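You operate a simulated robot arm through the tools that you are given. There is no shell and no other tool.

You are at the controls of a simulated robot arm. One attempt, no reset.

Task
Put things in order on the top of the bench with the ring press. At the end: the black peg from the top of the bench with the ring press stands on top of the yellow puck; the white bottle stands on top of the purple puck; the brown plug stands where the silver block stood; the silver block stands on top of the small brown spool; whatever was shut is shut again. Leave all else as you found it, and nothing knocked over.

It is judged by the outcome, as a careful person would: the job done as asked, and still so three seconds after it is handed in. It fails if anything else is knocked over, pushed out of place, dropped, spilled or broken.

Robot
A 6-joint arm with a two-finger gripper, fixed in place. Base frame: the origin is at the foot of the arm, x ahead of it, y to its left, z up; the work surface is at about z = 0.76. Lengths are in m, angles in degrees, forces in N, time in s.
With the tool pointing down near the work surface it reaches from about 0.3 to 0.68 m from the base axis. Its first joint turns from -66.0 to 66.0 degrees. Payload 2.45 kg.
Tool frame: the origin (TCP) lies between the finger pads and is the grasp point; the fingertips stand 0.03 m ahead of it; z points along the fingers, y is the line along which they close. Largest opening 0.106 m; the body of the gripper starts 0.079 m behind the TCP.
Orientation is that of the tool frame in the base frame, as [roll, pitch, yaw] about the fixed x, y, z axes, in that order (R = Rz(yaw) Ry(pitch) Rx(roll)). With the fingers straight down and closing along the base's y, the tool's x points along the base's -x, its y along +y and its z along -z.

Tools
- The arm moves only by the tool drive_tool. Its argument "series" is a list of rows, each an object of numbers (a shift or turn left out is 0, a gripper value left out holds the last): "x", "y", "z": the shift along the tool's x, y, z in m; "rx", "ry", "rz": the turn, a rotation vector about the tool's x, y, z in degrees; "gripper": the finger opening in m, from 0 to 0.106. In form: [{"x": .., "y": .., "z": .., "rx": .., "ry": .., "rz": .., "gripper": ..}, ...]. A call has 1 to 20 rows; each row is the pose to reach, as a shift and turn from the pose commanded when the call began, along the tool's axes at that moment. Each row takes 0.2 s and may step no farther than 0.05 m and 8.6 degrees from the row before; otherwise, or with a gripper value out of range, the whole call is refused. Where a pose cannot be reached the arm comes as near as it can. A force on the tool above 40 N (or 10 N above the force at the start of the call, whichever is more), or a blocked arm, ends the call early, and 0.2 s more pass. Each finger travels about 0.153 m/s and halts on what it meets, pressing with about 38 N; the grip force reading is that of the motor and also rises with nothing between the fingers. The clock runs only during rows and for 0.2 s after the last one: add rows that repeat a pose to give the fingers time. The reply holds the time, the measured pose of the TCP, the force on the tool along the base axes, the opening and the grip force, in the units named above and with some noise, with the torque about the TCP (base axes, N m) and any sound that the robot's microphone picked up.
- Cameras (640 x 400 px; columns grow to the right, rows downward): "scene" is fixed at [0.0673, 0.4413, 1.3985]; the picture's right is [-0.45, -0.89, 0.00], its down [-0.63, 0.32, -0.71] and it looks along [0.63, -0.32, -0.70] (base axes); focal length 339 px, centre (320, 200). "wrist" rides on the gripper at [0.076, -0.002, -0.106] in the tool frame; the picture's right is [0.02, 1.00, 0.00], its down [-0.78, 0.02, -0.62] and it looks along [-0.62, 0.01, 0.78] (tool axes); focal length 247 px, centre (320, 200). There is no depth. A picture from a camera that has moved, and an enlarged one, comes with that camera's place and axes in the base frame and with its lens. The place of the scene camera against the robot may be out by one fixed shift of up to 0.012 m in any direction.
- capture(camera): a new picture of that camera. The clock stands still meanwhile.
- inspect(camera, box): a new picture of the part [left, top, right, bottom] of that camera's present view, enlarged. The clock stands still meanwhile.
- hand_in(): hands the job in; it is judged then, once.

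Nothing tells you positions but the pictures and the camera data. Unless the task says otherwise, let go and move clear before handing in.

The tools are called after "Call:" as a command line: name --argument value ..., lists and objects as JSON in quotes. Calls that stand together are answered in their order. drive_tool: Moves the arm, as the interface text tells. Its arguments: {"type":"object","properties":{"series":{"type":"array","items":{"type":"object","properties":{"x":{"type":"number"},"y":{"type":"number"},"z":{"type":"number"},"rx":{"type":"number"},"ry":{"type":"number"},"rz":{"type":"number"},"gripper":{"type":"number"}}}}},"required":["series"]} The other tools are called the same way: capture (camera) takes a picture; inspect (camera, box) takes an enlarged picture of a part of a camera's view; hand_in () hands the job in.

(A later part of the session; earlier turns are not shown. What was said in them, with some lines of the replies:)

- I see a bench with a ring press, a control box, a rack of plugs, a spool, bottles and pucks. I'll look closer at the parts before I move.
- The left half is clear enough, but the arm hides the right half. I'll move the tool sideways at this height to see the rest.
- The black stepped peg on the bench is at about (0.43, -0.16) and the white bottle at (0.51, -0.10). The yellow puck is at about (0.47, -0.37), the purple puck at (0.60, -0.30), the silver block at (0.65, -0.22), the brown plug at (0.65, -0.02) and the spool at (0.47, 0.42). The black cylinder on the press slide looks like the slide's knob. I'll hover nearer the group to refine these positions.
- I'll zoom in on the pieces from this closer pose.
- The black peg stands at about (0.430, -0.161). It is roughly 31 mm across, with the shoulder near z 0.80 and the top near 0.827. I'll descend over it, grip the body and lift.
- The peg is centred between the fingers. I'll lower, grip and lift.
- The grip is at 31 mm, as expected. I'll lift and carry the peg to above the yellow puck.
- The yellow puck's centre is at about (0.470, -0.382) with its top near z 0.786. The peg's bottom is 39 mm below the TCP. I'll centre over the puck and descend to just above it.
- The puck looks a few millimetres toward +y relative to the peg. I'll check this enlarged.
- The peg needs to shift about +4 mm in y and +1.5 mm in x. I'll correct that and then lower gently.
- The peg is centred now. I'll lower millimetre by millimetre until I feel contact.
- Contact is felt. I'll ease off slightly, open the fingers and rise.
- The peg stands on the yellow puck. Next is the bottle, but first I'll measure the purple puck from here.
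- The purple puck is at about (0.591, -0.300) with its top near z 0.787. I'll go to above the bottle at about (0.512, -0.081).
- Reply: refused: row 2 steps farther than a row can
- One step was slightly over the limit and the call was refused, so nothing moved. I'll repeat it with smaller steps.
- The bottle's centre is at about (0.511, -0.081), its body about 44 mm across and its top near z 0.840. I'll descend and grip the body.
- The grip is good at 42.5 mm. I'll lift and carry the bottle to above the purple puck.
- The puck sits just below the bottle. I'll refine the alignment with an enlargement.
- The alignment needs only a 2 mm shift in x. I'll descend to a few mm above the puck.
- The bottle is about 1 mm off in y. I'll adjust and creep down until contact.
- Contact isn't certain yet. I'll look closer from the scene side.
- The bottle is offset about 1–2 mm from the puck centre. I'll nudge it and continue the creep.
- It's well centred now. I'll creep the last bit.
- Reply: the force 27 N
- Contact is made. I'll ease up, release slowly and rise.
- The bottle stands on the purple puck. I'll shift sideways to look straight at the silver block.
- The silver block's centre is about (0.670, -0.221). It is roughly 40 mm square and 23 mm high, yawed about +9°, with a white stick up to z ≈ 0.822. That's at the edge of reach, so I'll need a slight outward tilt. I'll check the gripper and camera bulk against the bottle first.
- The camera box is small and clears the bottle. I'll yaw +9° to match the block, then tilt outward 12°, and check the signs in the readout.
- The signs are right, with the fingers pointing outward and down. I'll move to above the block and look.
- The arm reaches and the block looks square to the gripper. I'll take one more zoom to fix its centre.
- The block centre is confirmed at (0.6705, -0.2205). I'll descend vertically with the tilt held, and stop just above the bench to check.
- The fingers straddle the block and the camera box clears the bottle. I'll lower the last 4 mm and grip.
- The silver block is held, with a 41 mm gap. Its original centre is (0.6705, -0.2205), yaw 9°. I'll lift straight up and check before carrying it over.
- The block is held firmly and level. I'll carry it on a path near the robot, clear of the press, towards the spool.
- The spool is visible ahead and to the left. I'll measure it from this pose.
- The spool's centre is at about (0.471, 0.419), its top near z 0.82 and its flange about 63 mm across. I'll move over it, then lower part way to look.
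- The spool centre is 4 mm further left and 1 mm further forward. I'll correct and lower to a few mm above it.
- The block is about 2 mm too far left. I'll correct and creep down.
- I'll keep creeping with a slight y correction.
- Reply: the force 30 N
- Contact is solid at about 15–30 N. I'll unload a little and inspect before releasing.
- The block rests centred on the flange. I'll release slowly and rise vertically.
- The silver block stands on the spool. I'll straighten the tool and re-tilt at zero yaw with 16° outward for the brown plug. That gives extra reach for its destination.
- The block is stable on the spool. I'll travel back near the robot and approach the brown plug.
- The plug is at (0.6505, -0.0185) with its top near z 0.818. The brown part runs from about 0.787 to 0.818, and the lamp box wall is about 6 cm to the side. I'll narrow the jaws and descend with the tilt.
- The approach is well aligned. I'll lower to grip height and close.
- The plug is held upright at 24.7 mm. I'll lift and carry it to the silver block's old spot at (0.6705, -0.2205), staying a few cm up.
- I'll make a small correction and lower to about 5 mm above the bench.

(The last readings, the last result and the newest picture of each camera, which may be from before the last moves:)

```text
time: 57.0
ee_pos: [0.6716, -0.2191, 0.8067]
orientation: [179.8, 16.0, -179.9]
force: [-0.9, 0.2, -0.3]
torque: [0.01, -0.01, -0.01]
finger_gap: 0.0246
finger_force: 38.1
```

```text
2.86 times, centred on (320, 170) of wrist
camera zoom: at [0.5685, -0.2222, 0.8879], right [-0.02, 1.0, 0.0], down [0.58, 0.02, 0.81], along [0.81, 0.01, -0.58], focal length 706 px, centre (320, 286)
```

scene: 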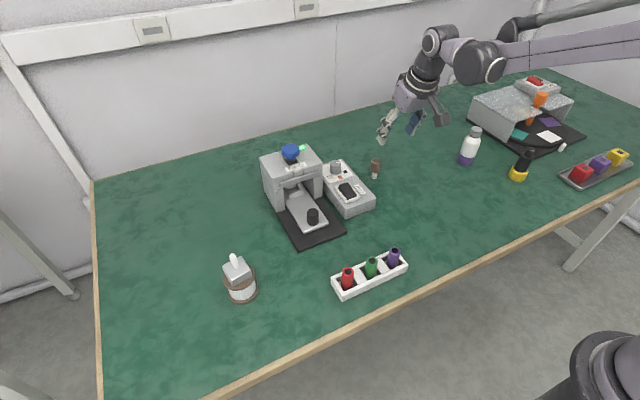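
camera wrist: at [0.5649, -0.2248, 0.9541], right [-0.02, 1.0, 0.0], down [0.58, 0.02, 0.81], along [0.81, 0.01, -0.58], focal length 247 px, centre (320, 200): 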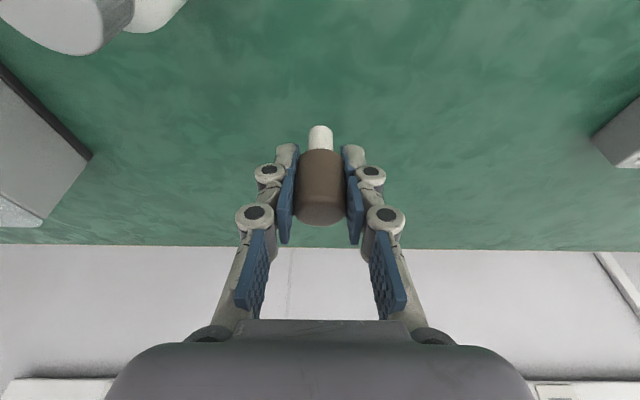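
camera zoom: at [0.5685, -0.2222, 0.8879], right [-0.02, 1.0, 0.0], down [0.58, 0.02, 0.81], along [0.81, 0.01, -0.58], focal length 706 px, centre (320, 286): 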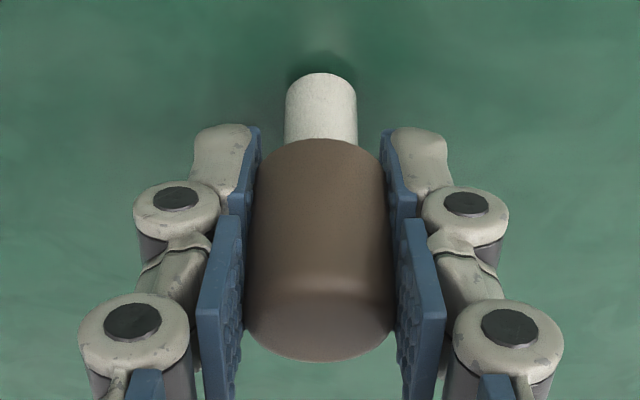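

By the wrist and scene estimates the plug is within 2 mm of the target. I'll shift y by -1.2 mm and creep down to contact.

Call:
drive_tool --series '[{"x": 0.0, "y": -0.0012}, {"x": 0.0006, "y": -0.0012, "z": 0.0022}, {"x": 0.0006, "y": -0.0012, "z": 0.0022}]'

Call:
drive_tool --series '[{"x": 0.0003, "z": 0.001}, {"x": 0.0003, "z": 0.001}]'

```text
time: 57.8
ee_pos: [0.6705, -0.22, 0.8052]
orientation: [179.9, 16.0, 179.9]
force: [0.5, -0.1, 0.7]
torque: [0.02, -0.01, 0.01]
finger_gap: 0.0245
finger_force: 37.5
```

```text
time: 58.4
ee_pos: [0.6701, -0.2211, 0.8038]
orientation: [-180.0, 16.1, 180.0]
force: [0.4, 0.7, -0.6]
torque: [0.0, -0.01, 0.04]
finger_gap: 0.0249
finger_force: 38.3
```

Call:
drive_tool --series '[{"x": 0.0003, "z": 0.001}, {"x": 0.0003, "z": 0.001}]'

Call:
drive_tool --series '[{"x": 0.0002, "z": 0.0007}, {"x": 0.0002, "z": 0.0007}]'

```text
time: 59.0
ee_pos: [0.6712, -0.2202, 0.8044]
orientation: [179.9, 16.1, -179.9]
force: [0.3, -0.3, 0.4]
torque: [0.0, -0.02, 0.03]
finger_gap: 0.0245
finger_force: 37.7
```

```text
time: 59.6
ee_pos: [0.6708, -0.2209, 0.804]
orientation: [179.9, 16.1, -180.0]
force: [-0.5, -0.2, 2.4]
torque: [-0.05, 0.02, 0.0]
finger_gap: 0.0247
finger_force: 38.2
```

Call:
drive_tool --series '[{"x": 0.0002, "z": 0.0006}, {"x": 0.0002, "z": 0.0006}]'

Call:
inspect --camera "wrist" --box '[280, 100, 360, 160]'

Call:
inspect --camera "scene" --box '[400, 130, 450, 170]'

```text
time: 60.2
ee_pos: [0.6715, -0.2213, 0.8026]
orientation: [179.9, 16.0, -179.9]
force: [-1.5, 0.1, 6.0]
torque: [-0.02, 0.12, 0.0]
finger_gap: 0.0249
finger_force: 38.2
```

```text
6.67 times, centred on (320, 130) of wrist
camera zoom: at [0.5685, -0.223, 0.884], right [-0.02, 1.0, 0.0], down [0.58, 0.02, 0.81], along [0.81, 0.01, -0.58], focal length 1646 px, centre (320, 667)
```

zoom: 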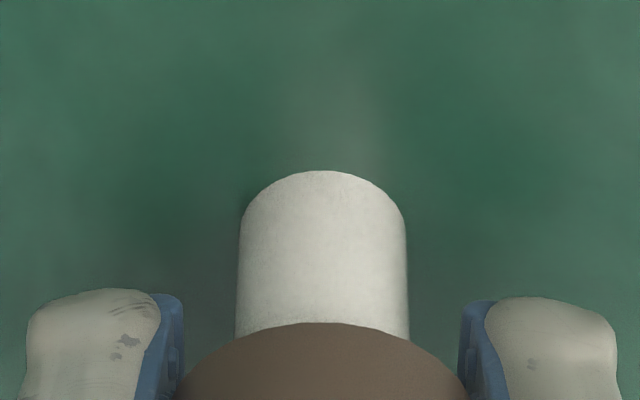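

```text
10.00 times, centred on (425, 150) of scene
camera zoom: at [0.0671, 0.4414, 1.3985], right [-0.45, -0.89, 0.0], down [-0.63, 0.32, -0.71], along [0.63, -0.32, -0.7], focal length 3390 px, centre (-730, 700)
```

zoom: 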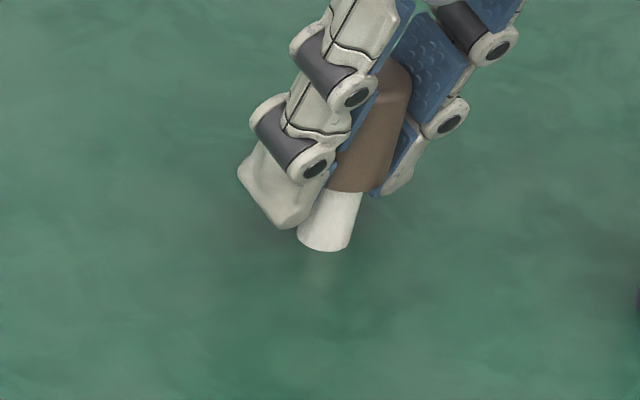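

Contact is light, about 6 N, and the plug looks upright. I'll release gently and back off vertically.

Call:
drive_tool --series '[{"gripper": 0.0275}, {"gripper": 0.0275}, {"gripper": 0.034}, {"gripper": 0.045}, {"gripper": 0.06}, {"gripper": 0.06}]'

Call:
capture --camera "wrist"

Call:
inspect --camera "scene" --box '[400, 130, 450, 170]'

```text
time: 61.6
ee_pos: [0.6717, -0.2204, 0.803]
orientation: [179.9, 16.0, 180.0]
force: [0.6, 0.1, -0.6]
torque: [0.0, 0.02, -0.02]
finger_gap: 0.0599
finger_force: 0.0
```

```text
taken
camera wrist: at [0.5686, -0.2229, 0.8837], right [-0.02, 1.0, 0.0], down [0.58, 0.02, 0.81], along [0.81, 0.01, -0.58], focal length 247 px, centre (320, 200)
```

wrist: 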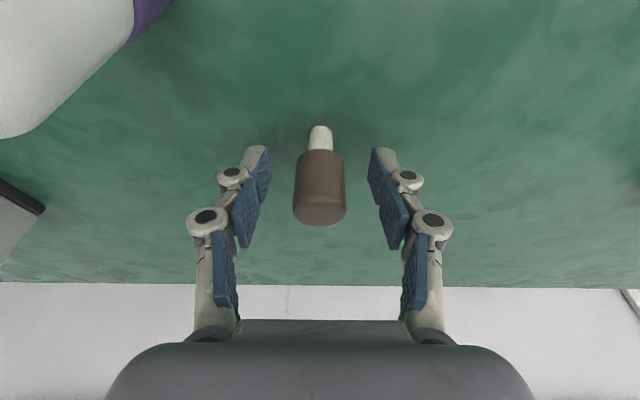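

```text
10.00 times, centred on (425, 150) of scene
camera zoom: at [0.0673, 0.4413, 1.3985], right [-0.45, -0.89, 0.0], down [-0.63, 0.32, -0.71], along [0.63, -0.32, -0.7], focal length 3390 px, centre (-730, 700)
```

zoom: 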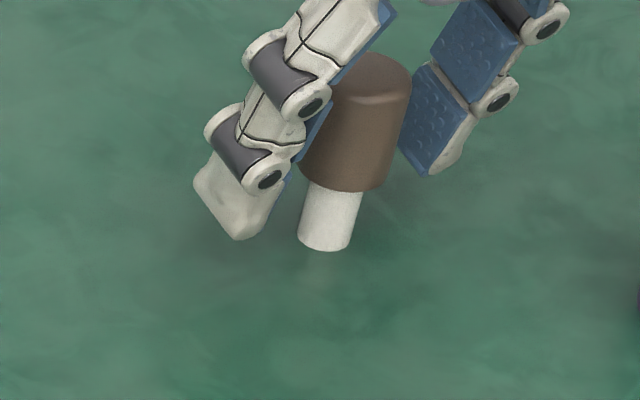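

The plug stands free. I'll back off along the tool axis and take final pictures.

Call:
drive_tool --series '[{"z": -0.02}, {"z": -0.05}, {"z": -0.09}, {"z": -0.13}, {"z": -0.13, "ry": 8}, {"z": -0.13, "ry": 16}, {"z": -0.13, "ry": 16}]'

Call:
drive_tool --series '[{"x": 0.04, "y": 0.01, "z": -0.01}, {"x": 0.08, "y": 0.02, "z": -0.02}, {"x": 0.12, "y": 0.04, "z": -0.03}, {"x": 0.16, "y": 0.06, "z": -0.04}, {"x": 0.2, "y": 0.08, "z": -0.05}, {"x": 0.24, "y": 0.1, "z": -0.05}, {"x": 0.28, "y": 0.12, "z": -0.05}, {"x": 0.28, "y": 0.12, "z": -0.05}]'

Call:
capture --camera "scene"

Call:
capture --camera "wrist"

Call:
inspect --camera "scene" --box '[350, 125, 510, 225]'

```text
time: 63.2
ee_pos: [0.6343, -0.2188, 0.9268]
orientation: [179.9, 0.0, 180.0]
force: [-0.2, 0.1, 0.0]
torque: [0.04, 0.03, 0.0]
finger_gap: 0.06
finger_force: 0.1
```

```text
time: 65.0
ee_pos: [0.3537, -0.1006, 0.9761]
orientation: [180.0, 0.0, 180.0]
force: [-0.3, 0.1, 0.3]
torque: [0.02, 0.01, 0.02]
finger_gap: 0.0598
finger_force: 0.0
```

```text
taken
```

scene: 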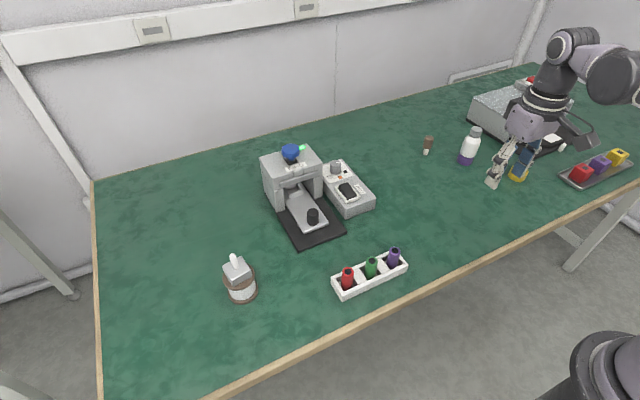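

```text
taken
camera wrist: at [0.2776, -0.1038, 1.0833], right [-0.02, 1.0, 0.0], down [0.78, 0.02, 0.62], along [0.62, 0.01, -0.78], focal length 247 px, centre (320, 200)
```

wrist: 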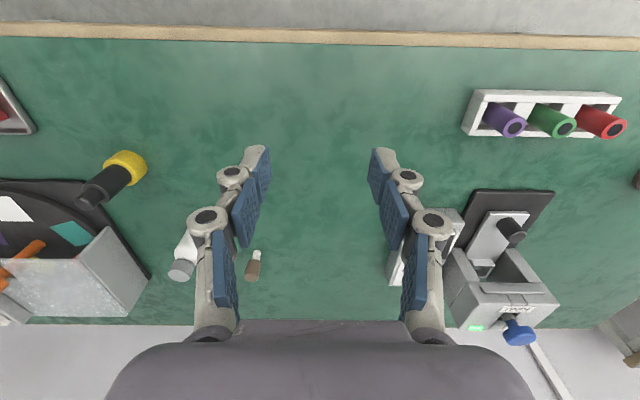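

```text
4.00 times, centred on (430, 175) of scene
camera zoom: at [0.0673, 0.4414, 1.3985], right [-0.45, -0.89, 0.0], down [-0.63, 0.32, -0.71], along [0.63, -0.32, -0.7], focal length 1356 px, centre (-120, 300)
```

zoom: 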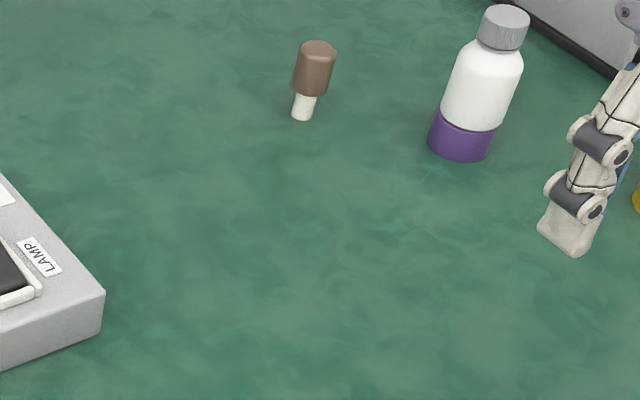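

All four pieces are where they should be: the peg on the yellow puck, the bottle on the purple puck, the silver block on the spool and the plug on the block's old spot. The arm is clear, nothing was opened and the rest looks untouched. I'll hand it in.

Call:
hand_in

```text
The job is handed in.
```

The job is handed in. At my last look all four pieces were standing where you asked and the arm was clear:

- **Black peg:** it stands on the yellow puck. I took the stepped black piece standing on the bench as the peg. I left the black cylinder on the ring press slide alone, as it looks like the slide's knob.
- **White bottle:** it stands on the purple puck.
- **Silver block:** it stands centred on top of the brown spool.
- **Brown plug:** it stands where the silver block stood, within about 3 mm by my camera estimates.

I opened nothing, so there was nothing to shut again. I saw nothing else knocked over or moved.
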